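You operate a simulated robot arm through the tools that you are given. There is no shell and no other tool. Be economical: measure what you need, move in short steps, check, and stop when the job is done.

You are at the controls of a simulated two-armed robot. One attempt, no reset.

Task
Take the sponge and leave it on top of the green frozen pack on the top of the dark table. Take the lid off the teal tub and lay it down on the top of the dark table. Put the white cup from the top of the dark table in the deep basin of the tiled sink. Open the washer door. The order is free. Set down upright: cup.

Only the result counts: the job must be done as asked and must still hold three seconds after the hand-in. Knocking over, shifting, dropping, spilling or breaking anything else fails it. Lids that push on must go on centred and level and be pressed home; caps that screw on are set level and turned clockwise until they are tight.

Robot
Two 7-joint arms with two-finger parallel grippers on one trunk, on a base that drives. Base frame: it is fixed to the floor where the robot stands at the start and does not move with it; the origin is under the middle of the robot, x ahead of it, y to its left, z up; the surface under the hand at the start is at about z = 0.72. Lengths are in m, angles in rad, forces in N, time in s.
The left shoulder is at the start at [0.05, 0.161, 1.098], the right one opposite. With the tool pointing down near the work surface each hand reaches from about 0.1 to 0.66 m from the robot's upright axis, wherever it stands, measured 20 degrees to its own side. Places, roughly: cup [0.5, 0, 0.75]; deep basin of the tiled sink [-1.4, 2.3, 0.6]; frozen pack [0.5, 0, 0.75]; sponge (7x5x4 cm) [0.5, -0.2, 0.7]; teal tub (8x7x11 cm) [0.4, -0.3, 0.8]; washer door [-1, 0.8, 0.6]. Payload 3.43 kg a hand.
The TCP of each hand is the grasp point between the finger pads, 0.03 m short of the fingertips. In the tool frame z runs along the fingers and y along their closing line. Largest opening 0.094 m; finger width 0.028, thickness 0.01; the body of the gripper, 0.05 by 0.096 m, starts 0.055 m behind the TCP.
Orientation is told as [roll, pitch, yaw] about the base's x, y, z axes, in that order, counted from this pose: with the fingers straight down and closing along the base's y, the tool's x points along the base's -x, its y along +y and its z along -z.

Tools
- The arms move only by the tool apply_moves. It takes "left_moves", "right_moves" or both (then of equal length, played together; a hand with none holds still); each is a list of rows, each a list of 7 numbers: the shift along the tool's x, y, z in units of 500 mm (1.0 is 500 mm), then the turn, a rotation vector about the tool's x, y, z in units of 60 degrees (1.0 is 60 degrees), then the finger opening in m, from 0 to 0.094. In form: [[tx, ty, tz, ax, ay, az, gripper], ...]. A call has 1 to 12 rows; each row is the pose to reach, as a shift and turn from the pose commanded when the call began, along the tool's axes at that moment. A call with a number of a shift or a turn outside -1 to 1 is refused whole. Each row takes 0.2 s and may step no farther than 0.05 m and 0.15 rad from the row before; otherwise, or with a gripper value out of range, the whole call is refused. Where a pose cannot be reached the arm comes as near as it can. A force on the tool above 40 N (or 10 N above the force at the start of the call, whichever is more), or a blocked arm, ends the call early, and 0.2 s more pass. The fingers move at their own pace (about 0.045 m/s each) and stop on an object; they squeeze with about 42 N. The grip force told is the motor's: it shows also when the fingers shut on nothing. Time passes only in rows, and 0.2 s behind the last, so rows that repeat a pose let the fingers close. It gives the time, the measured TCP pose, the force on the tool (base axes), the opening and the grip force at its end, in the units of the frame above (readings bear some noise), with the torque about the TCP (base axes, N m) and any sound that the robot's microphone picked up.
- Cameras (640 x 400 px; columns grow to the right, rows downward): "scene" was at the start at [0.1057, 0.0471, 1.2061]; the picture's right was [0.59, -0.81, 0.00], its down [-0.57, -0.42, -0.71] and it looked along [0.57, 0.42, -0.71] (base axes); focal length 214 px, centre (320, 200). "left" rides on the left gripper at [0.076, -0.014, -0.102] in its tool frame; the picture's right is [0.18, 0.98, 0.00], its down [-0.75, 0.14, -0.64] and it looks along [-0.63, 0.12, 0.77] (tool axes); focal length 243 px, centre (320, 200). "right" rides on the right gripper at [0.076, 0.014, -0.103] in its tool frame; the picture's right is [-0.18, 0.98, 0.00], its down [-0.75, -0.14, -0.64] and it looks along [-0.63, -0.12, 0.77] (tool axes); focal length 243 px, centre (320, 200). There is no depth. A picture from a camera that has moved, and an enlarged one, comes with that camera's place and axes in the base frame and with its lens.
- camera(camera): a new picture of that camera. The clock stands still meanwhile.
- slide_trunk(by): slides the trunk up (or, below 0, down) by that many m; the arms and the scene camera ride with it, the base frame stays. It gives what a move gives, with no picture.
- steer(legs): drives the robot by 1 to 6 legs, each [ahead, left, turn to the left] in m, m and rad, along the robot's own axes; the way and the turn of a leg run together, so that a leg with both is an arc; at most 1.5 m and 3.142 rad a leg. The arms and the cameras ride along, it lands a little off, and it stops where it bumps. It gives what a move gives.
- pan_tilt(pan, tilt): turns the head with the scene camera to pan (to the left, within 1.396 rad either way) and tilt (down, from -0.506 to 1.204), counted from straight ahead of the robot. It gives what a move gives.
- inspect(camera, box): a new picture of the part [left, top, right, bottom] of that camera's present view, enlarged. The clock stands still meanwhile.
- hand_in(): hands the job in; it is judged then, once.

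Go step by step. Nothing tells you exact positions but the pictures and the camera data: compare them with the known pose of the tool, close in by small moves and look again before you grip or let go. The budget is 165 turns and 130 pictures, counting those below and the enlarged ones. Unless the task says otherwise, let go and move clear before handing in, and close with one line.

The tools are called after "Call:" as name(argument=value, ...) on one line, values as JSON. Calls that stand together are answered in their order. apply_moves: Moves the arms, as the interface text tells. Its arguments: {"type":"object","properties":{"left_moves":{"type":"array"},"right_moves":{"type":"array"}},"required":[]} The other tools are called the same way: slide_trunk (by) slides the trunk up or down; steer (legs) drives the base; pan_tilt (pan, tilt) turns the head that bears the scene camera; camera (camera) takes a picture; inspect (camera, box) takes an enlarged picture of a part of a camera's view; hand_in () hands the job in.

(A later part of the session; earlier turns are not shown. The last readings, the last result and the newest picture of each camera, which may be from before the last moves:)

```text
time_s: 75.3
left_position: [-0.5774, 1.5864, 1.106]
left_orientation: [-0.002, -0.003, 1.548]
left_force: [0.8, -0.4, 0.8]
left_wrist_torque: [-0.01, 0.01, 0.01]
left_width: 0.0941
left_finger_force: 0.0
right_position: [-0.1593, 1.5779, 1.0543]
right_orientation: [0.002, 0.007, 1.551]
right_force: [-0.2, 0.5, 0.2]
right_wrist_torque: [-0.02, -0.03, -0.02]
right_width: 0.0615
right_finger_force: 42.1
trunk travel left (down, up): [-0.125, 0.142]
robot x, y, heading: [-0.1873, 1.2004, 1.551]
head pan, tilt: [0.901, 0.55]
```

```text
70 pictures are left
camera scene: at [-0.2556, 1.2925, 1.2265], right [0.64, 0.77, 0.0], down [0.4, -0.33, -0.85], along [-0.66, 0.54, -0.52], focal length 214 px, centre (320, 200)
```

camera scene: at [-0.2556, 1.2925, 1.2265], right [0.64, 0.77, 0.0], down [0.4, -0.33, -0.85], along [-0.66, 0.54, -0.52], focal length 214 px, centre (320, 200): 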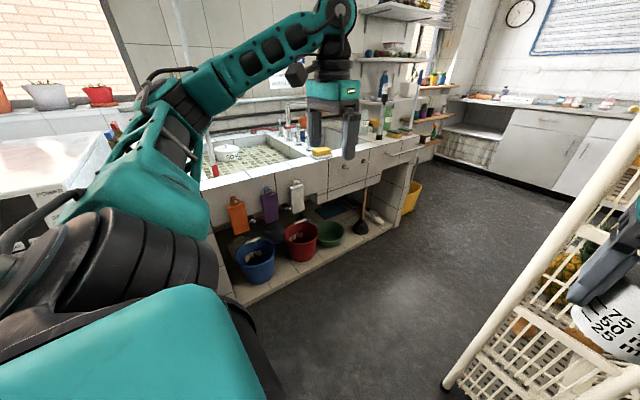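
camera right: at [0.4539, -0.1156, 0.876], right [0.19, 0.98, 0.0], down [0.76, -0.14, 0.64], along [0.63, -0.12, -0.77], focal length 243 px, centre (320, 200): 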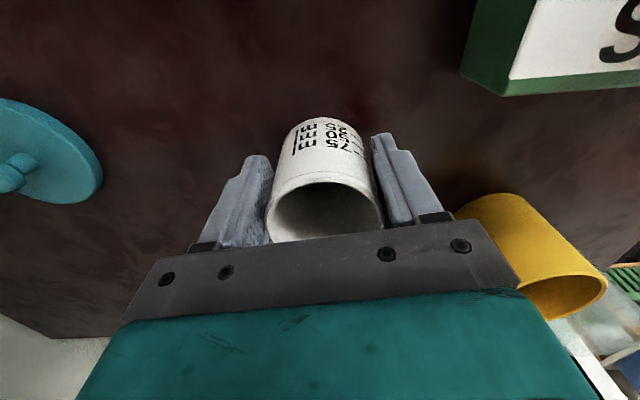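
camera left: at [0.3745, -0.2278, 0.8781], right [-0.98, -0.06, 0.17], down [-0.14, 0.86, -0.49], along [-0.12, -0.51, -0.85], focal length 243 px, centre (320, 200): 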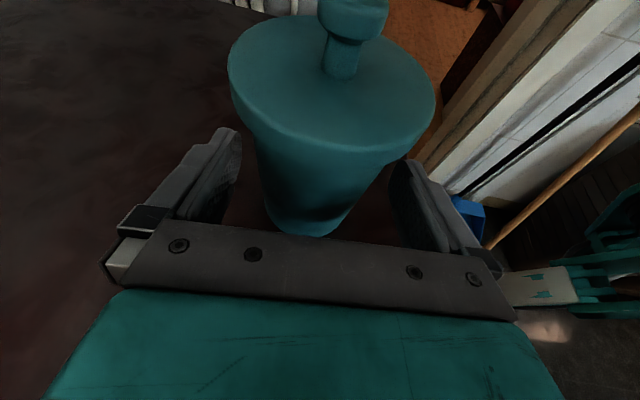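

Call:
apply_moves(left_moves=[[0.07, -0.05, 0, 0, 0, 0, 0.05], [0.14, -0.1, 0, 0, 0, 0, 0.03], [0.21, -0.15, 0, 0, 0, 0, 0.03], [0.28, -0.2, 0, 0, 0, 0, 0.03], [0.34, -0.24, 0, 0, 0, 0, 0.03]])

Call:
steer(legs=[[0, 0, 1.57]])

Call:
pan_tilt(pan=-0.5, tilt=0.5)

Call:
camera(camera="scene")

```text
time_s: 76.5
left_position: [-0.4619, 1.4147, 1.105]
left_orientation: [-0.002, 0.0, 1.548]
left_force: [-0.2, 0.0, -0.2]
left_wrist_torque: [-0.02, 0.02, 0.01]
left_width: 0.0299
left_finger_force: 0.1
right_position: [-0.1576, 1.5772, 1.0549]
right_orientation: [0.001, 0.006, 1.55]
right_force: [0.0, -0.9, -1.1]
right_wrist_torque: [-0.01, 0.02, 0.0]
right_width: 0.0613
right_finger_force: 41.9
trunk travel left (down, up): [-0.125, 0.142]
robot x, y, heading: [-0.1859, 1.1928, 1.554]
head pan, tilt: [0.901, 0.55]
```

```text
time_s: 80.7
left_position: [-0.4103, 0.9251, 1.1049]
left_orientation: [-0.004, -0.003, 3.106]
left_force: [-0.2, 0.2, -0.4]
left_wrist_torque: [0.02, -0.03, 0.0]
left_width: 0.03
left_finger_force: 0.0
right_position: [-0.5679, 1.2318, 1.0543]
right_orientation: [0.002, 0.007, 3.108]
right_force: [0.0, 0.4, -0.7]
right_wrist_torque: [0.03, 0.0, -0.01]
right_width: 0.0611
right_finger_force: 41.6
trunk travel left (down, up): [-0.125, 0.142]
robot x, y, heading: [-0.1841, 1.1982, 3.105]
head pan, tilt: [0.901, 0.55]
```

```text
time_s: 82.3
left_position: [-0.4095, 0.9249, 1.1061]
left_orientation: [-0.003, 0.0, 3.107]
left_force: [0.8, -0.2, 0.5]
left_wrist_torque: [0.01, 0.0, -0.03]
left_width: 0.0299
left_finger_force: 0.0
right_position: [-0.5684, 1.2318, 1.0554]
right_orientation: [0.002, 0.006, 3.108]
right_force: [-0.5, -0.3, 0.1]
right_wrist_torque: [0.01, 0.01, 0.0]
right_width: 0.0613
right_finger_force: 42.5
trunk travel left (down, up): [-0.125, 0.142]
robot x, y, heading: [-0.1878, 1.1961, 3.107]
head pan, tilt: [-0.499, 0.499]
```

```text
69 pictures are left
camera scene: at [-0.3056, 1.2427, 1.2311], right [0.51, 0.86, 0.0], down [0.41, -0.24, -0.88], along [-0.76, 0.45, -0.48], focal length 214 px, centre (320, 200)
```

scene: 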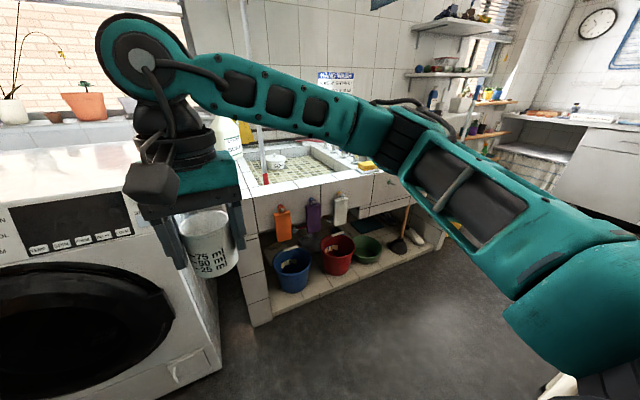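

Now move ahead 0.4 m and strafe right 0.55 m toward the sink.

Call:
steer(legs=[[0.4, 0, 0], [0, -0.55, 0.035]])

Call:
pan_tilt(pan=-0.3, tilt=0.75)

Call:
camera(camera="scene")

Call:
camera(camera="right")

```text
time_s: 89.7
left_position: [-0.7879, 1.4832, 1.1046]
left_orientation: [-0.004, -0.002, 3.136]
left_force: [0.5, 0.0, -0.2]
left_wrist_torque: [-0.02, 0.0, 0.0]
left_width: 0.0301
left_finger_force: 0.0
right_position: [-0.9565, 1.7832, 1.055]
right_orientation: [0.002, 0.009, 3.139]
right_force: [0.0, 0.7, -0.4]
right_wrist_torque: [0.03, -0.02, -0.03]
right_width: 0.0609
right_finger_force: 42.0
trunk travel left (down, up): [-0.125, 0.142]
robot x, y, heading: [-0.5766, 1.7614, 3.138]
head pan, tilt: [-0.499, 0.499]
```

```text
time_s: 90.4
left_position: [-0.7881, 1.4823, 1.1045]
left_orientation: [-0.003, -0.002, 3.137]
left_force: [0.1, -0.2, -0.7]
left_wrist_torque: [0.03, 0.0, 0.03]
left_width: 0.0302
left_finger_force: 0.1
right_position: [-0.9559, 1.7837, 1.054]
right_orientation: [0.002, 0.006, 3.138]
right_force: [-0.5, -0.2, -0.8]
right_wrist_torque: [-0.03, 0.0, -0.02]
right_width: 0.0612
right_finger_force: 42.0
trunk travel left (down, up): [-0.125, 0.142]
robot x, y, heading: [-0.5706, 1.7571, 3.14]
head pan, tilt: [-0.3, 0.75]
```

```text
68 pictures are left
camera scene: at [-0.693, 1.7837, 1.2092], right [0.3, 0.95, 0.0], down [0.65, -0.2, -0.73], along [-0.7, 0.22, -0.68], focal length 214 px, centre (320, 200)
```

scene: 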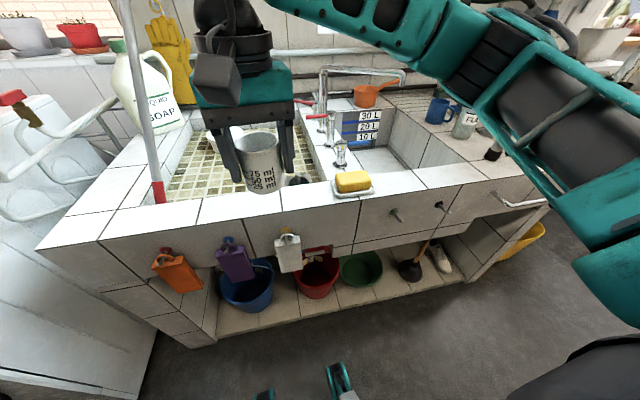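

```text
67 pictures are left
camera right: at [-0.8804, 1.7683, 1.1576], right [-0.19, -0.98, 0.0], down [-0.76, 0.14, 0.64], along [-0.62, 0.12, -0.77], focal length 243 px, centre (320, 200)
```

right: 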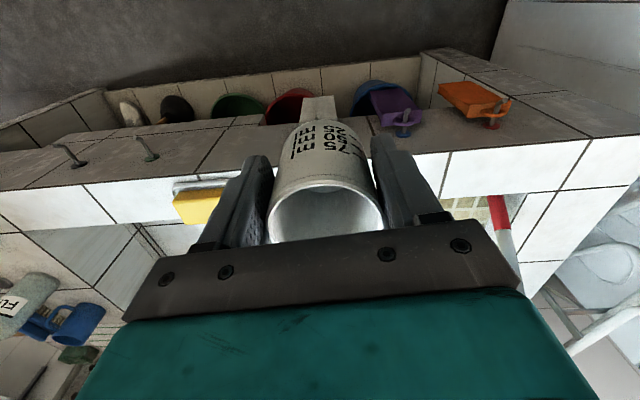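

The deep basin (with the 10/20/30 L marks) is on the right. I shift right and closer for a good view into it.

Call:
steer(legs=[[0, -0.32, 0], [0.13, 0, 0]])

Call:
pan_tilt(pan=-0.2, tilt=0.75)

Call:
camera(camera="scene")

Call:
camera(camera="right")

```text
time_s: 94.7
left_position: [-0.9161, 1.8015, 1.1054]
left_orientation: [-0.004, 0.0, 3.138]
left_force: [-0.1, -0.9, -0.3]
left_wrist_torque: [-0.01, -0.07, -0.01]
left_width: 0.0298
left_finger_force: 0.0
right_position: [-1.0843, 2.1006, 1.0545]
right_orientation: [0.0, 0.008, 3.139]
right_force: [-0.3, 0.1, -0.9]
right_wrist_torque: [0.02, -0.01, 0.0]
right_width: 0.0612
right_finger_force: 41.4
trunk travel left (down, up): [-0.125, 0.142]
robot x, y, heading: [-0.7022, 2.0781, 3.14]
head pan, tilt: [-0.3, 0.75]
```

```text
time_s: 95.4
left_position: [-0.915, 1.8009, 1.1075]
left_orientation: [-0.003, -0.001, 3.14]
left_force: [-0.3, 0.0, -0.5]
left_wrist_torque: [-0.03, -0.01, -0.02]
left_width: 0.0298
left_finger_force: 0.0
right_position: [-1.0833, 2.1008, 1.0552]
right_orientation: [0.002, 0.008, 3.138]
right_force: [0.0, 0.0, -0.3]
right_wrist_torque: [0.04, 0.0, -0.01]
right_width: 0.0613
right_finger_force: 42.2
trunk travel left (down, up): [-0.125, 0.142]
robot x, y, heading: [-0.7018, 2.0784, 3.141]
head pan, tilt: [-0.201, 0.75]
```

```text
66 pictures are left
camera scene: at [-0.8229, 2.0939, 1.2091], right [0.2, 0.98, 0.0], down [0.67, -0.14, -0.73], along [-0.72, 0.15, -0.68], focal length 214 px, centre (320, 200)
```

scene: 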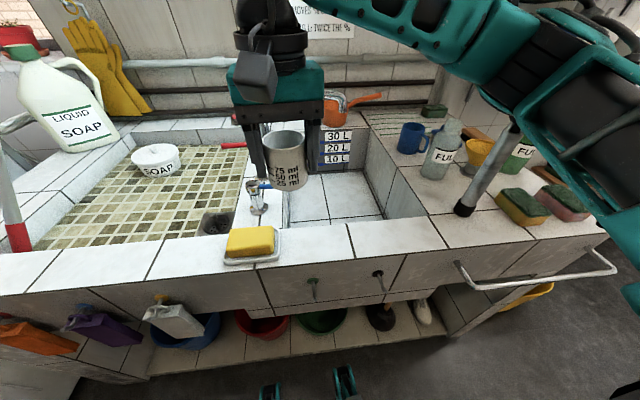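

```text
65 pictures are left
camera right: at [-1.0081, 2.0864, 1.1576], right [-0.19, -0.98, 0.0], down [-0.76, 0.14, 0.64], along [-0.62, 0.12, -0.77], focal length 243 px, centre (320, 200)
```

right: 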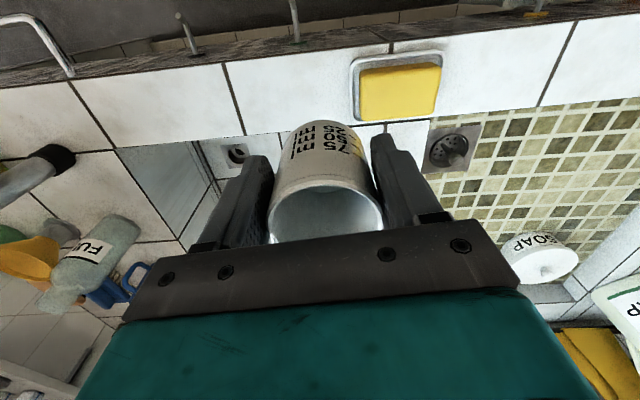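

Rim z≈0.846; deep basin spans x≈-1.13…-1.55, y≈2.09…2.41, floor ≈0.69, drain near (-1.23,2.32), spout around x≈-1.43. I move the cup over (-1.25,2.20) and look.

Call:
apply_moves(right_moves=[[-0.07, -0.04, 0, 0, 0, 0, 0.05], [-0.14, -0.08, 0, 0, 0, 0, 0.05], [-0.21, -0.12, 0, 0, 0, 0, 0.05], [-0.28, -0.16, 0, 0, 0, 0, 0.05], [-0.334, -0.198, 0.02, 0, 0, 0, 0.05], [-0.334, -0.198, 0.1, 0, 0, 0, 0.05], [-0.334, -0.198, 0.18, 0, 0, 0, 0.05], [-0.334, -0.198, 0.18, 0, 0, 0, 0.05]])

Call:
camera(camera="right")

Call:
camera(camera="scene")

```text
time_s: 97.2
left_position: [-0.9151, 1.8002, 1.1054]
left_orientation: [-0.005, -0.001, 3.138]
left_force: [-0.9, 0.1, -0.3]
left_wrist_torque: [0.02, 0.01, 0.03]
left_width: 0.0301
left_finger_force: 0.0
right_position: [-1.2489, 2.2013, 0.9639]
right_orientation: [0.0, 0.006, 3.139]
right_force: [-0.2, 0.7, -0.6]
right_wrist_torque: [0.0, 0.01, 0.02]
right_width: 0.0612
right_finger_force: 42.3
trunk travel left (down, up): [-0.125, 0.142]
robot x, y, heading: [-0.6998, 2.0778, 3.139]
head pan, tilt: [-0.201, 0.75]
```

```text
64 pictures are left
camera right: at [-1.1743, 2.1862, 1.0655], right [-0.19, -0.98, 0.0], down [-0.76, 0.14, 0.64], along [-0.63, 0.12, -0.77], focal length 243 px, centre (320, 200)
```

right: 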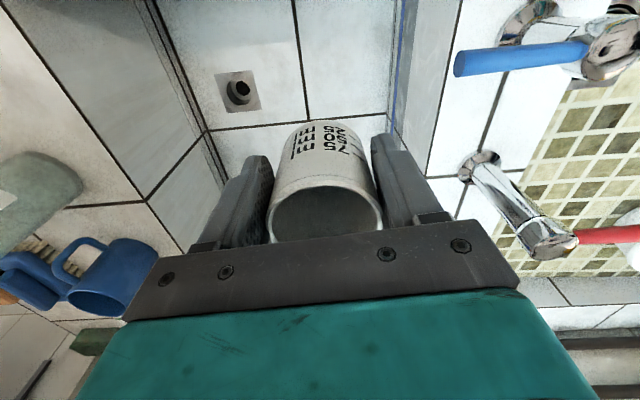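

```text
63 pictures are left
camera scene: at [-0.8228, 2.0938, 1.2091], right [0.2, 0.98, 0.0], down [0.67, -0.14, -0.73], along [-0.72, 0.15, -0.68], focal length 214 px, centre (320, 200)
```

scene: 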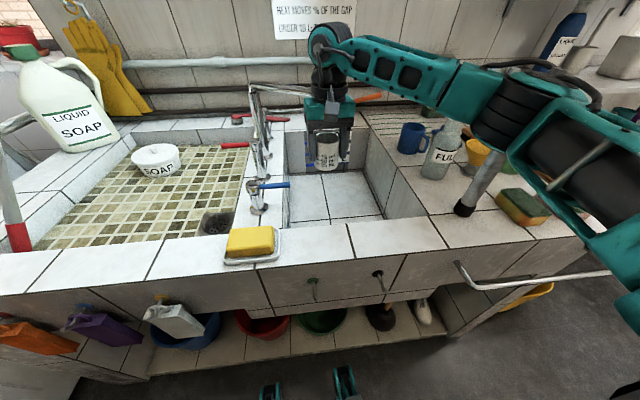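

The faucet spout is near the gripper; zoom in.

Call:
inspect(camera="scene", box=[220, 60, 420, 230])

```text
2.35 times, centred on (320, 145) of scene
camera zoom: at [-0.8228, 2.0938, 1.2091], right [0.2, 0.98, 0.0], down [0.67, -0.14, -0.73], along [-0.72, 0.15, -0.68], focal length 505 px, centre (320, 329)
```

zoom: 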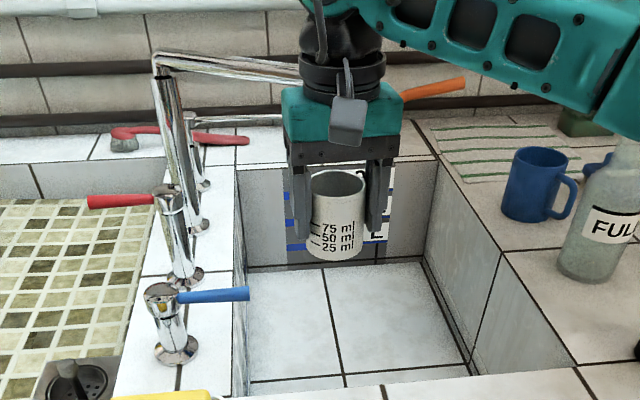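

Spout is about 7 cm beyond the hand; clearance is fine. Descend partway.

Call:
apply_moves(right_moves=[[0, 0, 0.07, 0, 0, 0, 0.05], [0, 0, 0.14, 0, 0, 0, 0.05], [0, 0, 0.21, 0, 0, 0, 0.05], [0, 0, 0.28, 0, 0, 0, 0.05], [0, 0, 0.34, 0, 0, 0, 0.05]])

Call:
inspect(camera="scene", box=[220, 60, 420, 230])

Call:
camera(camera="right")

```text
time_s: 98.4
left_position: [-0.915, 1.8009, 1.1042]
left_orientation: [-0.004, -0.002, 3.137]
left_force: [-0.1, 0.6, -0.5]
left_wrist_torque: [0.02, 0.03, -0.01]
left_width: 0.0299
left_finger_force: 0.1
right_position: [-1.249, 2.2003, 0.7938]
right_orientation: [0.0, 0.009, 3.139]
right_force: [0.0, -0.2, -0.7]
right_wrist_torque: [0.04, 0.0, 0.02]
right_width: 0.0611
right_finger_force: 42.1
trunk travel left (down, up): [-0.125, 0.142]
robot x, y, heading: [-0.7018, 2.0767, 3.142]
head pan, tilt: [-0.201, 0.75]
```

```text
2.35 times, centred on (320, 145) of scene
camera zoom: at [-0.823, 2.0938, 1.2091], right [0.2, 0.98, 0.0], down [0.67, -0.14, -0.73], along [-0.72, 0.15, -0.68], focal length 505 px, centre (320, 329)
```

zoom: 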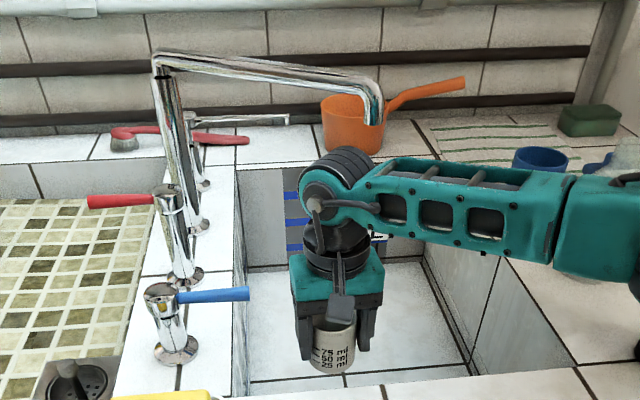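

```text
60 pictures are left
camera right: at [-1.1724, 2.1854, 0.8961], right [-0.19, -0.98, 0.0], down [-0.76, 0.14, 0.64], along [-0.63, 0.12, -0.77], focal length 243 px, centre (320, 200)
```

right: 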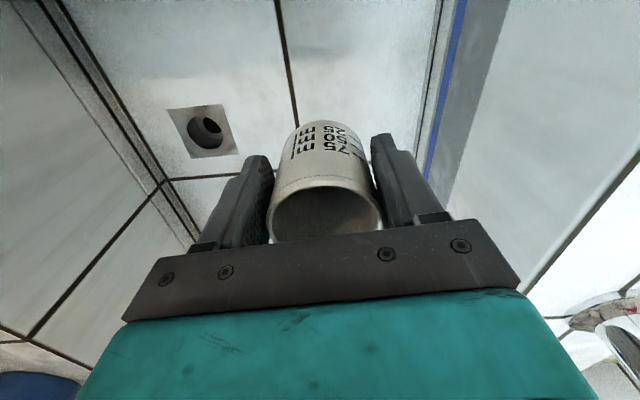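

Check the forearm clearance over the counter on the right.

Call:
pan_tilt(pan=-0.6, tilt=0.75)

Call:
camera(camera="scene")

```text
time_s: 99.2
left_position: [-0.9154, 1.7991, 1.1053]
left_orientation: [-0.004, -0.002, 3.138]
left_force: [0.6, 0.1, 0.5]
left_wrist_torque: [-0.05, -0.01, 0.04]
left_width: 0.03
left_finger_force: 0.1
right_position: [-1.2485, 2.1993, 0.7948]
right_orientation: [0.002, 0.006, 3.139]
right_force: [-1.0, 0.3, -1.1]
right_wrist_torque: [0.05, -0.01, 0.0]
right_width: 0.0608
right_finger_force: 42.1
trunk travel left (down, up): [-0.125, 0.142]
robot x, y, heading: [-0.7047, 2.0805, 3.141]
head pan, tilt: [-0.6, 0.75]
```

```text
59 pictures are left
camera scene: at [-0.81, 2.124, 1.2091], right [0.57, 0.82, 0.0], down [0.56, -0.39, -0.73], along [-0.6, 0.41, -0.68], focal length 214 px, centre (320, 200)
```

scene: 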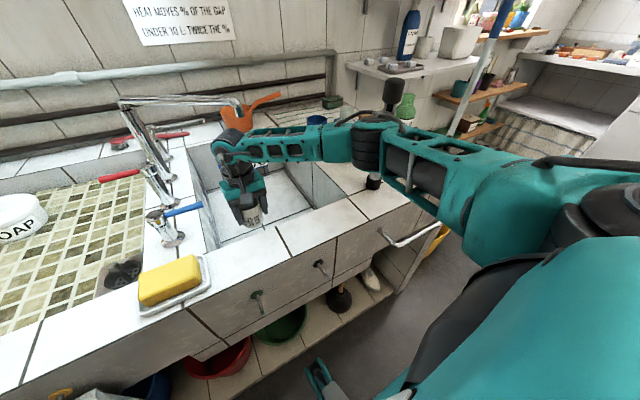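

Call:
inspect(camera="scene", box=[300, 60, 500, 220])

```text
2.50 times, centred on (400, 140) of scene
camera zoom: at [-0.81, 2.124, 1.2091], right [0.57, 0.82, 0.0], down [0.56, -0.39, -0.73], along [-0.6, 0.41, -0.68], focal length 536 px, centre (120, 350)
```

zoom: 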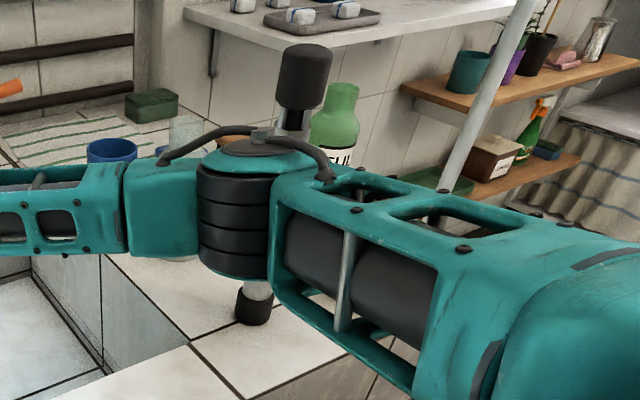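

The elbow is close to a standing rod on the counter. I raise the hand, back the robot off 7 cm so that the arm is straighter and the elbow tucks in, then redo it.

Call:
apply_moves(right_moves=[[0, 0, -0.08, 0, 0, 0, 0.05], [0, 0, -0.16, 0, 0, 0, 0.05], [0, 0, -0.24, 0, 0, 0, 0.05], [0, 0, -0.34, 0, 0, 0, 0.05], [0, 0, -0.36, 0, 0, 0, 0.05]])

Call:
steer(legs=[[-0.07, 0.05, 0]])

```text
time_s: 100.4
left_position: [-0.9154, 1.8005, 1.1048]
left_orientation: [-0.004, -0.001, 3.138]
left_force: [-0.2, 0.3, 0.1]
left_wrist_torque: [0.0, -0.01, 0.02]
left_width: 0.03
left_finger_force: 0.1
right_position: [-1.2492, 2.1995, 0.973]
right_orientation: [0.001, 0.008, 3.137]
right_force: [0.2, 0.1, -0.5]
right_wrist_torque: [-0.02, 0.03, 0.03]
right_width: 0.0613
right_finger_force: 41.7
trunk travel left (down, up): [-0.125, 0.142]
robot x, y, heading: [-0.7005, 2.0765, 3.135]
head pan, tilt: [-0.6, 0.75]
```

```text
time_s: 101.5
left_position: [-0.8448, 1.7489, 1.1058]
left_orientation: [-0.003, -0.003, 3.137]
left_force: [0.5, -0.3, -0.3]
left_wrist_torque: [0.03, 0.01, 0.03]
left_width: 0.0301
left_finger_force: 0.0
right_position: [-1.179, 2.1504, 0.9723]
right_orientation: [0.002, 0.007, 3.137]
right_force: [0.1, -0.4, -0.1]
right_wrist_torque: [0.03, -0.03, -0.02]
right_width: 0.0611
right_finger_force: 42.2
trunk travel left (down, up): [-0.125, 0.142]
robot x, y, heading: [-0.6267, 2.0299, 3.144]
head pan, tilt: [-0.6, 0.75]
```

Call:
apply_moves(right_moves=[[-0.07, -0.05, 0, 0, 0, 0, 0.05], [-0.132, -0.1, 0, 0, 0, 0, 0.05], [-0.132, -0.1, 0.07, 0, 0, 0, 0.05], [-0.132, -0.1, 0.15, 0, 0, 0, 0.05], [-0.132, -0.1, 0.23, 0, 0, 0, 0.05], [-0.132, -0.1, 0.3, 0, 0, 0, 0.05], [-0.132, -0.1, 0.344, 0, 0, 0, 0.05], [-0.132, -0.1, 0.344, 0, 0, 0, 0.05]])

Call:
inspect(camera="scene", box=[180, 60, 500, 260])

```text
time_s: 103.3
left_position: [-0.8454, 1.7513, 1.1046]
left_orientation: [-0.003, -0.001, 3.136]
left_force: [-0.1, 0.2, 0.5]
left_wrist_torque: [0.0, 0.03, 0.0]
left_width: 0.03
left_finger_force: 0.1
right_position: [-1.2444, 2.2003, 0.8004]
right_orientation: [0.001, 0.006, 3.137]
right_force: [0.7, 0.9, -0.6]
right_wrist_torque: [0.0, -0.03, 0.0]
right_width: 0.0615
right_finger_force: 41.8
trunk travel left (down, up): [-0.125, 0.142]
robot x, y, heading: [-0.6301, 2.0279, 3.141]
head pan, tilt: [-0.6, 0.75]
```

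```text
2.00 times, centred on (340, 160) of scene
camera zoom: at [-0.7402, 2.0739, 1.2091], right [0.57, 0.82, 0.0], down [0.56, -0.39, -0.73], along [-0.6, 0.41, -0.68], focal length 429 px, centre (280, 280)
```

zoom: 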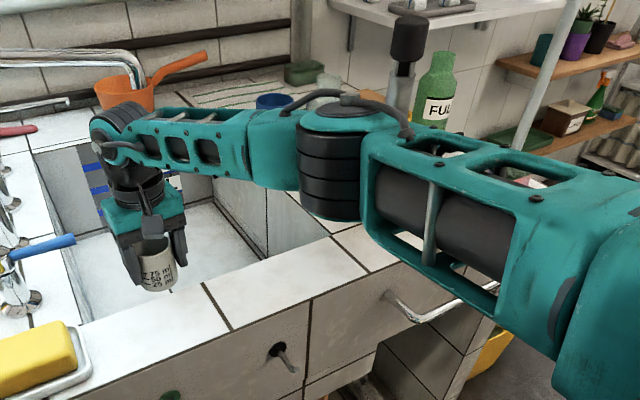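

Elbow is now clear of the rod. Lower gently to the basin floor.

Call:
apply_moves(right_moves=[[0, 0, 0.03, 0, 0, 0, 0.05], [0, 0, 0.06, 0, 0, 0, 0.05], [0, 0, 0.08, 0, 0, 0, 0.05], [0, 0, 0.09, 0, 0, 0, 0.05], [0, 0, 0.096, 0, 0, 0, 0.05], [0, 0, 0.102, 0, 0, 0, 0.05], [0, 0, 0.108, 0, 0, 0, 0.05]])

Call:
camera(camera="right")

Call:
inspect(camera="scene", box=[180, 60, 500, 260])

```text
time_s: 105.0
left_position: [-0.8454, 1.751, 1.1051]
left_orientation: [-0.005, 0.0, 3.139]
left_force: [-0.3, -0.3, 0.2]
left_wrist_torque: [-0.01, -0.05, 0.02]
left_width: 0.0302
left_finger_force: 0.0
right_position: [-1.244, 2.2001, 0.7464]
right_orientation: [0.002, 0.006, 3.138]
right_force: [-0.1, 0.0, -0.3]
right_wrist_torque: [0.02, -0.04, 0.02]
right_width: 0.0611
right_finger_force: 41.6
trunk travel left (down, up): [-0.125, 0.142]
robot x, y, heading: [-0.6299, 2.0267, 3.136]
head pan, tilt: [-0.6, 0.75]
```

```text
56 pictures are left
camera right: at [-1.1681, 2.1861, 0.8493], right [-0.19, -0.98, 0.0], down [-0.76, 0.14, 0.64], along [-0.63, 0.12, -0.77], focal length 243 px, centre (320, 200)
```

right: 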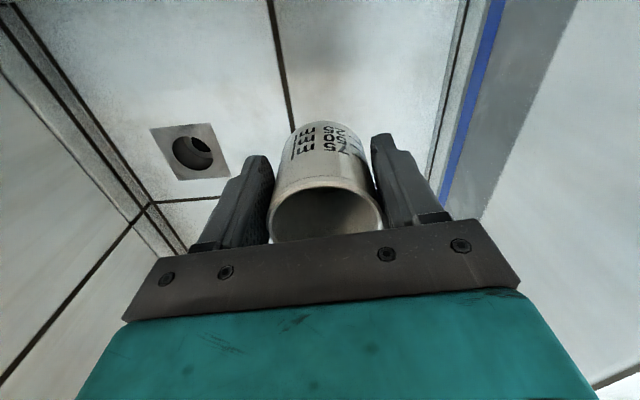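

```text
2.00 times, centred on (340, 160) of scene
camera zoom: at [-0.7402, 2.0739, 1.2091], right [0.57, 0.82, 0.0], down [0.56, -0.39, -0.73], along [-0.6, 0.41, -0.68], focal length 429 px, centre (280, 280)
```

zoom: 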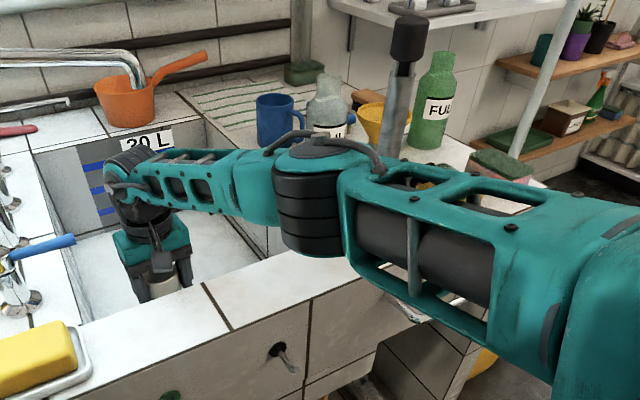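

The drain triangulates the basin floor at z≈0.58 – deeper than thought, so the forearm must slope down steeply. I lift out, raise the trunk fully, and come closer so that the arm reaches down over the rim.

Call:
apply_moves(right_moves=[[0, 0, -0.08, 0, 0, 0, 0.05], [0, 0, -0.16, 0, 0, 0, 0.05], [0, 0, -0.24, 0, 0, 0, 0.05], [0, 0, -0.32, 0, 0, 0, 0.05], [0, 0, -0.4, 0, 0, 0, 0.05], [0, 0, -0.46, 0, 0, 0, 0.05]])

Call:
slide_trunk(by=0.14)

Call:
camera(camera="scene")

```text
time_s: 106.3
left_position: [-0.8451, 1.7494, 1.1057]
left_orientation: [-0.003, -0.002, 3.136]
left_force: [0.8, -0.5, -0.3]
left_wrist_torque: [0.01, -0.04, 0.01]
left_width: 0.0302
left_finger_force: 0.1
right_position: [-1.2457, 2.2016, 0.978]
right_orientation: [0.001, 0.007, 3.138]
right_force: [0.1, 0.5, -0.5]
right_wrist_torque: [0.0, -0.04, 0.01]
right_width: 0.0612
right_finger_force: 41.4
trunk travel left (down, up): [-0.125, 0.142]
robot x, y, heading: [-0.633, 2.0271, 3.138]
head pan, tilt: [-0.6, 0.75]
```

```text
time_s: 108.0
left_position: [-0.8458, 1.7504, 1.2455]
left_orientation: [-0.005, -0.001, 3.136]
left_force: [0.0, 0.9, -0.2]
left_wrist_torque: [-0.01, 0.03, 0.0]
left_width: 0.03
left_finger_force: 0.1
right_position: [-1.2454, 2.2012, 1.1163]
right_orientation: [0.002, 0.007, 3.138]
right_force: [-0.3, 1.1, -0.6]
right_wrist_torque: [-0.01, -0.02, 0.0]
right_width: 0.061
right_finger_force: 41.9
trunk travel left (down, up): [-0.265, 0.002]
robot x, y, heading: [-0.6328, 2.0253, 3.141]
head pan, tilt: [-0.6, 0.75]
```

```text
54 pictures are left
camera scene: at [-0.7404, 2.0739, 1.3491], right [0.57, 0.82, 0.0], down [0.56, -0.39, -0.73], along [-0.6, 0.41, -0.68], focal length 214 px, centre (320, 200)
```

scene: 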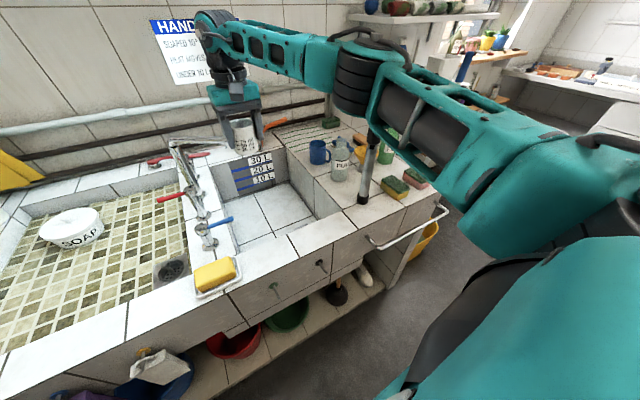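

Next: strafe left 0.1, retract the hand, then advance 0.13 m.

Call:
steer(legs=[[0, 0.1, 0]])

Call:
apply_moves(right_moves=[[0.08, 0, 0, 0, 0, 0, 0.05], [0.16, 0, 0, 0, 0, 0, 0.05], [0.24, 0, 0, 0, 0, 0, 0.05], [0.26, 0, 0, 0, 0, 0, 0.05]])

Call:
steer(legs=[[0.13, 0, 0]])

Call:
camera(camera="scene")

```text
time_s: 109.6
left_position: [-0.8462, 1.6498, 1.2456]
left_orientation: [-0.003, -0.001, 3.136]
left_force: [-0.3, -0.3, 0.5]
left_wrist_torque: [0.01, -0.01, -0.01]
left_width: 0.0301
left_finger_force: 0.1
right_position: [-1.2442, 2.1001, 1.1173]
right_orientation: [0.001, 0.007, 3.138]
right_force: [0.4, -0.9, -0.6]
right_wrist_torque: [0.02, 0.0, -0.01]
right_width: 0.0613
right_finger_force: 42.4
trunk travel left (down, up): [-0.265, 0.002]
robot x, y, heading: [-0.6303, 1.9315, 3.138]
head pan, tilt: [-0.6, 0.75]
```

```text
time_s: 110.6
left_position: [-0.8464, 1.651, 1.2455]
left_orientation: [-0.006, -0.003, 3.137]
left_force: [0.1, 0.5, 0.4]
left_wrist_torque: [-0.01, 0.01, 0.0]
left_width: 0.0302
left_finger_force: 0.0
right_position: [-1.1159, 2.1006, 1.1169]
right_orientation: [0.003, 0.01, 3.135]
right_force: [0.2, -0.2, -0.1]
right_wrist_torque: [-0.01, -0.02, 0.01]
right_width: 0.0611
right_finger_force: 42.2
trunk travel left (down, up): [-0.265, 0.002]
robot x, y, heading: [-0.6327, 1.9255, 3.138]
head pan, tilt: [-0.6, 0.75]
```

```text
time_s: 112.0
left_position: [-0.9723, 1.6513, 1.2459]
left_orientation: [-0.006, -0.004, 3.134]
left_force: [0.3, -0.3, -0.1]
left_wrist_torque: [0.0, -0.01, 0.01]
left_width: 0.0298
left_finger_force: 0.0
right_position: [-1.2423, 2.1007, 1.118]
right_orientation: [0.001, 0.006, 3.137]
right_force: [-0.1, 1.0, -0.2]
right_wrist_torque: [0.0, -0.01, 0.0]
right_width: 0.0611
right_finger_force: 42.0
trunk travel left (down, up): [-0.265, 0.002]
robot x, y, heading: [-0.754, 1.9252, 3.141]
head pan, tilt: [-0.6, 0.75]
stopped in leg 1: the robot was blocked; the commanded pose is now the measured one
```

```text
53 pictures are left
camera scene: at [-0.8657, 1.9743, 1.3492], right [0.57, 0.82, 0.0], down [0.56, -0.39, -0.73], along [-0.6, 0.42, -0.68], focal length 214 px, centre (320, 200)
```

scene: 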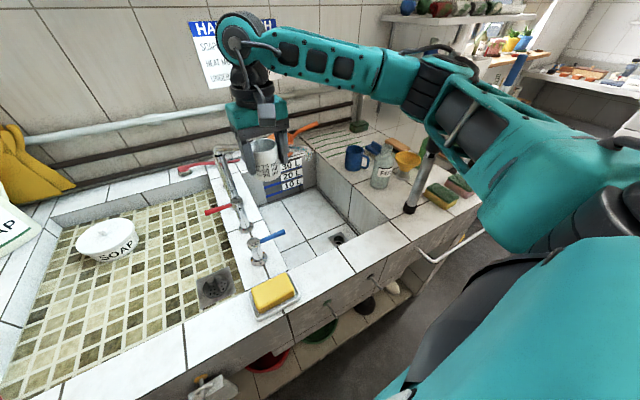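

The robot is up against the counter. To gain height I'll regrip the cup higher: set it on the front ledge first. Zoom on the ledge to measure it.

Call:
inspect(camera="scene", box=[220, 190, 440, 330])

```text
2.86 times, centred on (330, 260) of scene
camera zoom: at [-0.8657, 1.9743, 1.3492], right [0.57, 0.82, 0.0], down [0.56, -0.39, -0.73], along [-0.6, 0.42, -0.68], focal length 613 px, centre (291, 29)
```

zoom: 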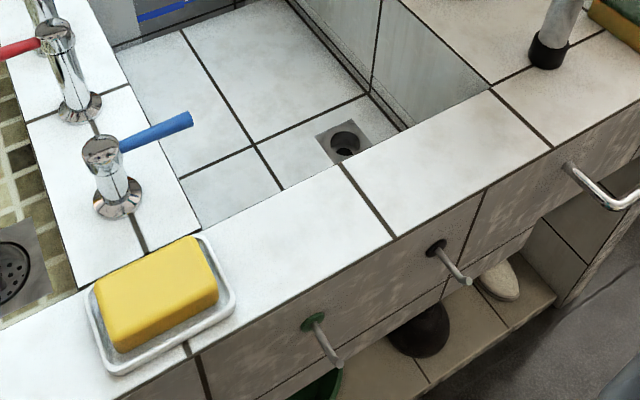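

Ledge is 8.5 cm wide, centred x≈-1.079. I place the cup at about (-1.079,2.17) on it.

Call:
apply_moves(right_moves=[[0.08, -0.035, 0, 0, 0, 0, 0.05], [0.16, -0.07, 0, 0, 0, 0, 0.05], [0.24, -0.105, 0, 0, 0, 0, 0.05], [0.32, -0.14, 0, 0, 0, 0, 0.05], [0.326, -0.14, 0.08, 0, 0, 0, 0.05], [0.326, -0.14, 0.16, 0, 0, 0, 0.05], [0.326, -0.14, 0.24, 0, 0, 0, 0.05], [0.326, -0.14, 0.32, 0, 0, 0, 0.05], [0.326, -0.14, 0.38, 0, 0, 0, 0.05], [0.326, -0.14, 0.39, 0, 0, 0, 0.05]])

Call:
inspect(camera="scene", box=[200, 130, 460, 330])

Call:
camera(camera="right")

```text
time_s: 114.2
left_position: [-0.9726, 1.6505, 1.2451]
left_orientation: [-0.002, -0.003, 3.135]
left_force: [-0.4, 1.1, 0.0]
left_wrist_torque: [0.03, 0.0, 0.03]
left_width: 0.03
left_finger_force: 0.2
right_position: [-1.0759, 2.1714, 0.9225]
right_orientation: [0.002, 0.007, 3.137]
right_force: [-0.5, 0.4, -0.7]
right_wrist_torque: [0.01, -0.01, 0.04]
right_width: 0.061
right_finger_force: 42.0
trunk travel left (down, up): [-0.265, 0.002]
robot x, y, heading: [-0.7646, 1.9296, 3.14]
head pan, tilt: [-0.6, 0.75]
```

```text
2.00 times, centred on (330, 230) of scene
camera zoom: at [-0.8668, 1.9743, 1.3491], right [0.57, 0.82, 0.0], down [0.56, -0.39, -0.73], along [-0.6, 0.42, -0.68], focal length 429 px, centre (300, 140)
```

zoom: 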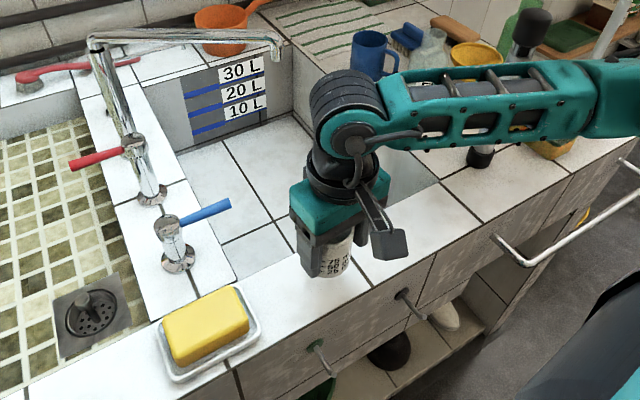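

```text
50 pictures are left
camera right: at [-1.0019, 2.156, 1.0258], right [-0.19, -0.98, 0.0], down [-0.76, 0.15, 0.64], along [-0.62, 0.12, -0.77], focal length 243 px, centre (320, 200)
```

right: 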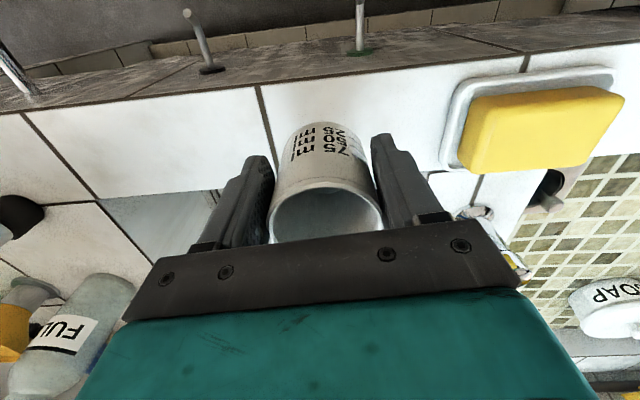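

Call:
apply_moves(right_moves=[[0, 0, 0.02, 0, 0, 0, 0.05], [0, 0, 0.034, 0, 0, 0, 0.05], [0, 0, 0.04, 0, 0, 0, 0.05], [0, 0, 0.046, 0, 0, 0, 0.05], [0, 0, 0.052, 0, 0, 0, 0.05]])

```text
time_s: 115.4
left_position: [-0.9718, 1.6511, 1.2449]
left_orientation: [-0.003, -0.001, 3.134]
left_force: [0.4, 0.1, 0.2]
left_wrist_torque: [0.02, -0.03, 0.0]
left_width: 0.0301
left_finger_force: 0.1
right_position: [-1.0788, 2.169, 0.8972]
right_orientation: [0.003, 0.006, 3.136]
right_force: [0.5, -1.1, -0.6]
right_wrist_torque: [-0.01, -0.06, -0.01]
right_width: 0.0612
right_finger_force: 41.9
trunk travel left (down, up): [-0.265, 0.002]
robot x, y, heading: [-0.7575, 1.9297, 3.137]
head pan, tilt: [-0.6, 0.75]
```

Call:
apply_moves(right_moves=[[0, 0, 0.004, 0, 0, 0, 0.05], [0, 0, 0.008, 0, 0, 0, 0.05], [0, 0, 0.012, 0, 0, 0, 0.05]])

Call:
camera(camera="right")

```text
time_s: 116.2
left_position: [-0.9726, 1.6513, 1.2447]
left_orientation: [-0.006, -0.001, 3.136]
left_force: [-0.3, -1.0, 0.0]
left_wrist_torque: [0.0, -0.01, -0.04]
left_width: 0.0299
left_finger_force: 0.0
right_position: [-1.077, 2.1712, 0.8912]
right_orientation: [0.002, 0.007, 3.134]
right_force: [0.6, -0.4, -1.3]
right_wrist_torque: [0.01, -0.01, -0.01]
right_width: 0.061
right_finger_force: 41.7
trunk travel left (down, up): [-0.265, 0.002]
robot x, y, heading: [-0.762, 1.9248, 3.142]
head pan, tilt: [-0.6, 0.75]
```

```text
49 pictures are left
camera right: at [-1.0019, 2.1561, 0.994], right [-0.19, -0.98, 0.0], down [-0.76, 0.15, 0.64], along [-0.62, 0.12, -0.77], focal length 243 px, centre (320, 200)
```

right: 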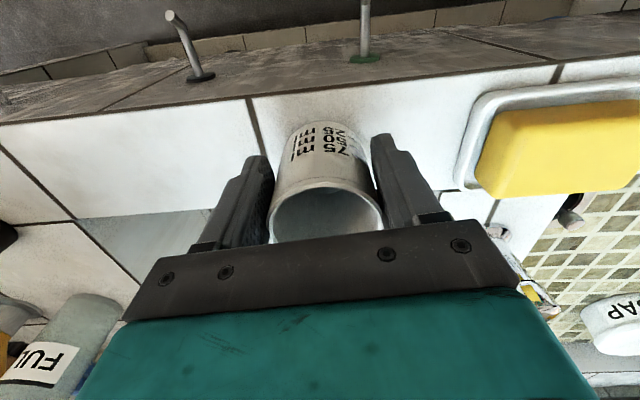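

Call:
apply_moves(right_moves=[[0, 0, 0.004, 0, 0, 0, 0.05], [0, 0, 0.008, 0, 0, 0, 0.05], [0, 0, 0.012, 0, 0, 0, 0.05], [0, 0, 0.016, 0, 0, 0, 0.05], [0, 0, 0.02, 0, 0, 0, 0.05]])

```text
time_s: 117.4
left_position: [-0.9715, 1.6505, 1.2459]
left_orientation: [-0.002, 0.0, 3.135]
left_force: [0.3, -0.5, -0.3]
left_wrist_torque: [0.0, 0.01, 0.01]
left_width: 0.0302
left_finger_force: 0.1
right_position: [-1.0776, 2.1715, 0.881]
right_orientation: [0.003, 0.007, 3.137]
right_force: [0.7, -0.7, -0.3]
right_wrist_torque: [0.01, 0.0, -0.03]
right_width: 0.0613
right_finger_force: 42.4
trunk travel left (down, up): [-0.265, 0.002]
robot x, y, heading: [-0.7596, 1.9283, 3.138]
head pan, tilt: [-0.6, 0.75]
```

Call:
apply_moves(right_moves=[[0, 0, 0.004, 0, 0, 0, 0.05], [0, 0, 0.008, 0, 0, 0, 0.05], [0, 0, 0.012, 0, 0, 0, 0.05], [0, 0, 0.016, 0, 0, 0, 0.05]])

Call:
inspect(camera="scene", box=[270, 180, 430, 300])

```text
time_s: 118.4
left_position: [-0.9736, 1.6508, 1.2461]
left_orientation: [-0.004, -0.002, 3.135]
left_force: [-0.2, 0.3, -0.3]
left_wrist_torque: [0.0, 0.04, -0.02]
left_width: 0.0301
left_finger_force: 0.0
right_position: [-1.0771, 2.1716, 0.8732]
right_orientation: [0.003, 0.007, 3.135]
right_force: [0.4, -0.4, -0.7]
right_wrist_torque: [0.0, 0.03, 0.0]
right_width: 0.0611
right_finger_force: 42.1
trunk travel left (down, up): [-0.265, 0.002]
robot x, y, heading: [-0.757, 1.9246, 3.138]
head pan, tilt: [-0.6, 0.75]
```

```text
3.33 times, centred on (350, 240) of scene
camera zoom: at [-0.8667, 1.9743, 1.3492], right [0.57, 0.82, 0.0], down [0.56, -0.39, -0.73], along [-0.6, 0.42, -0.68], focal length 715 px, centre (220, 67)
```

zoom: 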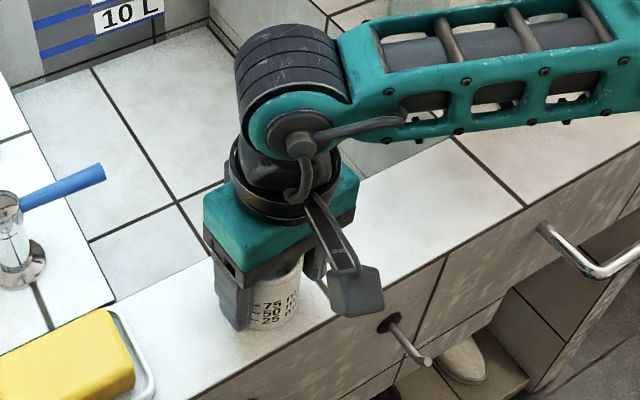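

The counter is a bit lower than estimated (~0.82), so the ledge centre is nearer x≈-1.09. I shift in 1.2 cm and continue down.

Call:
apply_moves(right_moves=[[-0.012, 0, 0, 0, 0, 0, 0.05], [-0.024, 0, 0.0, 0, 0, 0, 0.05], [-0.024, 0, 0.004, 0, 0, 0, 0.05], [-0.024, 0, 0.008, 0, 0, 0, 0.05], [-0.024, 0, 0.012, 0, 0, 0, 0.05]])

Call:
camera(camera="right")

```text
time_s: 119.6
left_position: [-0.9723, 1.6511, 1.246]
left_orientation: [-0.004, -0.001, 3.134]
left_force: [-0.3, 0.0, 0.9]
left_wrist_torque: [-0.01, -0.03, 0.03]
left_width: 0.0301
left_finger_force: 0.1
right_position: [-1.0913, 2.1698, 0.8732]
right_orientation: [0.002, -0.001, 3.136]
right_force: [6.6, 1.1, 20.4]
right_wrist_torque: [0.04, -0.15, 0.04]
right_width: 0.0611
right_finger_force: 41.8
trunk travel left (down, up): [-0.265, 0.002]
robot x, y, heading: [-0.761, 1.9274, 3.137]
head pan, tilt: [-0.6, 0.75]
stopped in row 5 (right hand): the force on the tool passed its limit at 42 N (the readings are from after the stop); the commanded pose is now the measured one
```

```text
47 pictures are left
camera right: at [-1.0139, 2.1555, 0.9748], right [-0.19, -0.98, 0.0], down [-0.75, 0.15, 0.64], along [-0.63, 0.12, -0.77], focal length 243 px, centre (320, 200)
```

right: 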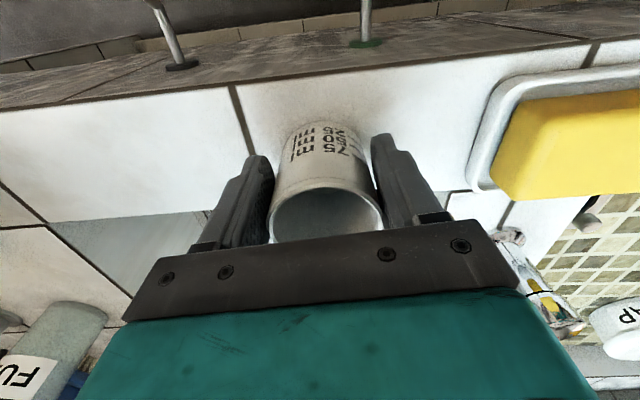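

Contact on the ledge. Release, rise 3.6 cm, and regrip near the rim.

Call:
apply_moves(right_moves=[[0, 0, -0.002, 0, 0, 0, 0.05], [0, 0, -0.002, 0, 0, 0, 0.08], [0, 0, -0.002, 0, 0, 0, 0.08], [0, 0, -0.002, 0, 0, 0, 0.08], [0, 0, -0.04, 0, 0, 0, 0.08], [0, 0, -0.074, 0, 0, 0, 0.08], [0, 0, -0.074, 0, 0, 0, 0.08]])

Call:
camera(camera="right")

Call:
inspect(camera="scene", box=[270, 180, 430, 300])

```text
time_s: 121.2
left_position: [-0.9728, 1.6505, 1.2456]
left_orientation: [-0.005, 0.001, 3.136]
left_force: [-0.7, -0.3, -0.9]
left_wrist_torque: [0.01, -0.02, 0.0]
left_width: 0.0302
left_finger_force: 0.0
right_position: [-1.0907, 2.1709, 0.9072]
right_orientation: [0.002, 0.0, 3.134]
right_force: [0.4, -1.1, 0.7]
right_wrist_torque: [-0.02, 0.04, -0.02]
right_width: 0.08
right_finger_force: 0.3
trunk travel left (down, up): [-0.265, 0.002]
robot x, y, heading: [-0.7613, 1.9248, 3.139]
head pan, tilt: [-0.6, 0.75]
```

```text
46 pictures are left
camera right: at [-1.015, 2.1565, 1.0101], right [-0.19, -0.98, 0.0], down [-0.75, 0.15, 0.64], along [-0.63, 0.12, -0.77], focal length 243 px, centre (320, 200)
```

right: 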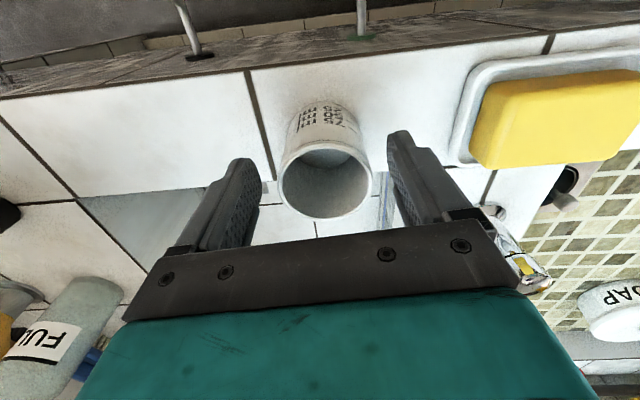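

```text
3.33 times, centred on (350, 240) of scene
camera zoom: at [-0.8667, 1.9745, 1.3491], right [0.57, 0.82, 0.0], down [0.56, -0.39, -0.73], along [-0.6, 0.42, -0.68], focal length 715 px, centre (220, 67)
```

zoom: 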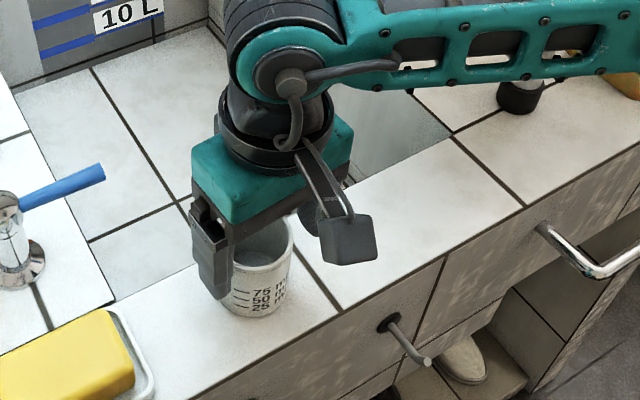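

Cup stands well on the ledge. I raise clear, turn the gripper 90° so the wrist camera won't hit the basin's front wall, then regrip.

Call:
apply_moves(right_moves=[[0, 0, -0.04, 0, 0, 0, 0.094], [-0.006, 0, -0.08, 0, 0, 0, 0.094], [-0.006, 0, -0.08, 0, 0, -0.125, 0.094], [-0.006, 0, -0.08, 0, 0, -0.25, 0.094], [-0.006, 0, -0.08, 0, 0, -0.375, 0.094], [-0.006, 0, -0.08, 0, 0, -0.5, 0.094], [-0.006, 0, -0.08, 0, 0, -0.625, 0.094], [-0.006, 0, -0.08, 0, 0, -0.75, 0.094], [-0.006, 0, -0.08, 0, 0, -0.875, 0.094], [-0.006, 0, -0.08, 0, 0, -0.875, 0.094]])

Call:
apply_moves(right_moves=[[0, 0, 0, 0, 0, -0.125, 0.094], [0, 0, 0, 0, 0, -0.25, 0.094], [0, 0, 0, 0, 0, -0.375, 0.094], [0, 0, 0, 0, 0, -0.5, 0.094], [0, 0, 0, 0, 0, -0.625, 0.094], [0, 0, 0, 0, 0, -0.625, 0.094]])

Call:
camera(camera="right")

Call:
camera(camera="scene")

```text
time_s: 123.4
left_position: [-0.9726, 1.6506, 1.2459]
left_orientation: [-0.004, -0.003, 3.134]
left_force: [-0.1, -0.1, -0.1]
left_wrist_torque: [0.0, -0.01, 0.04]
left_width: 0.0301
left_finger_force: 0.0
right_position: [-1.094, 2.171, 0.9487]
right_orientation: [0.0, -0.003, -2.232]
right_force: [0.2, 1.1, 0.2]
right_wrist_torque: [-0.02, 0.04, -0.01]
right_width: 0.0939
right_finger_force: 0.0
trunk travel left (down, up): [-0.265, 0.002]
robot x, y, heading: [-0.7575, 1.9273, 3.14]
head pan, tilt: [-0.6, 0.75]
```

```text
time_s: 124.8
left_position: [-0.9736, 1.6519, 1.2454]
left_orientation: [-0.004, -0.001, 3.134]
left_force: [0.3, 1.1, -0.6]
left_wrist_torque: [-0.02, 0.0, 0.0]
left_width: 0.0298
left_finger_force: 0.1
right_position: [-1.0459, 2.1078, 0.9224]
right_orientation: [-0.003, -0.003, -1.577]
right_force: [-0.6, -0.3, 0.1]
right_wrist_torque: [-0.04, -0.01, -0.01]
right_width: 0.0938
right_finger_force: 0.1
right hand out of reach, approached as far as the arm can: row 1, 2, 3, 4, 5, 6
trunk travel left (down, up): [-0.265, 0.002]
robot x, y, heading: [-0.7599, 1.9284, 3.134]
head pan, tilt: [-0.6, 0.75]
```

```text
44 pictures are left
camera right: at [-1.0302, 2.1841, 1.0246], right [0.98, -0.19, 0.0], down [-0.14, -0.75, 0.64], along [-0.13, -0.63, -0.77], focal length 243 px, centre (320, 200)
```

right: 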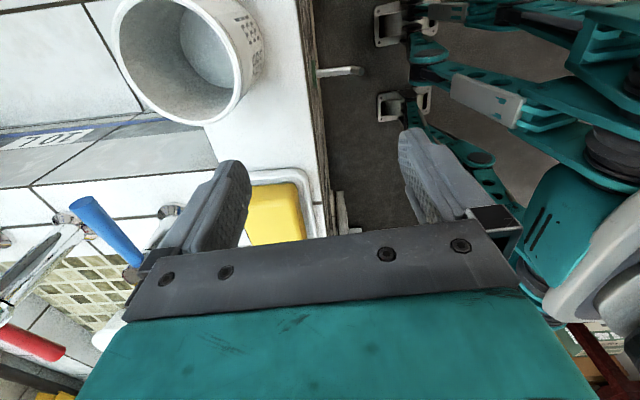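

```text
43 pictures are left
camera scene: at [-0.8665, 1.9753, 1.3491], right [0.57, 0.82, 0.0], down [0.56, -0.39, -0.73], along [-0.6, 0.42, -0.68], focal length 214 px, centre (320, 200)
```

scene: 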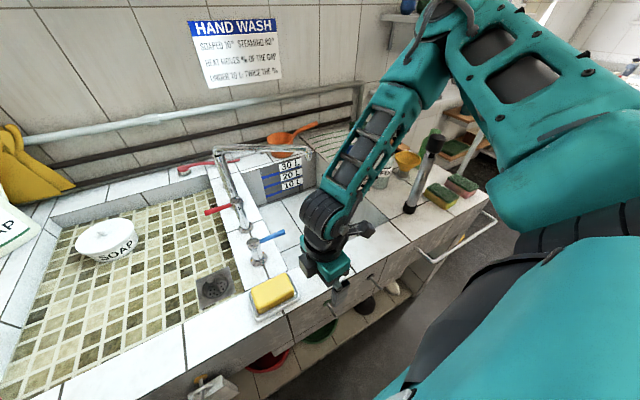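

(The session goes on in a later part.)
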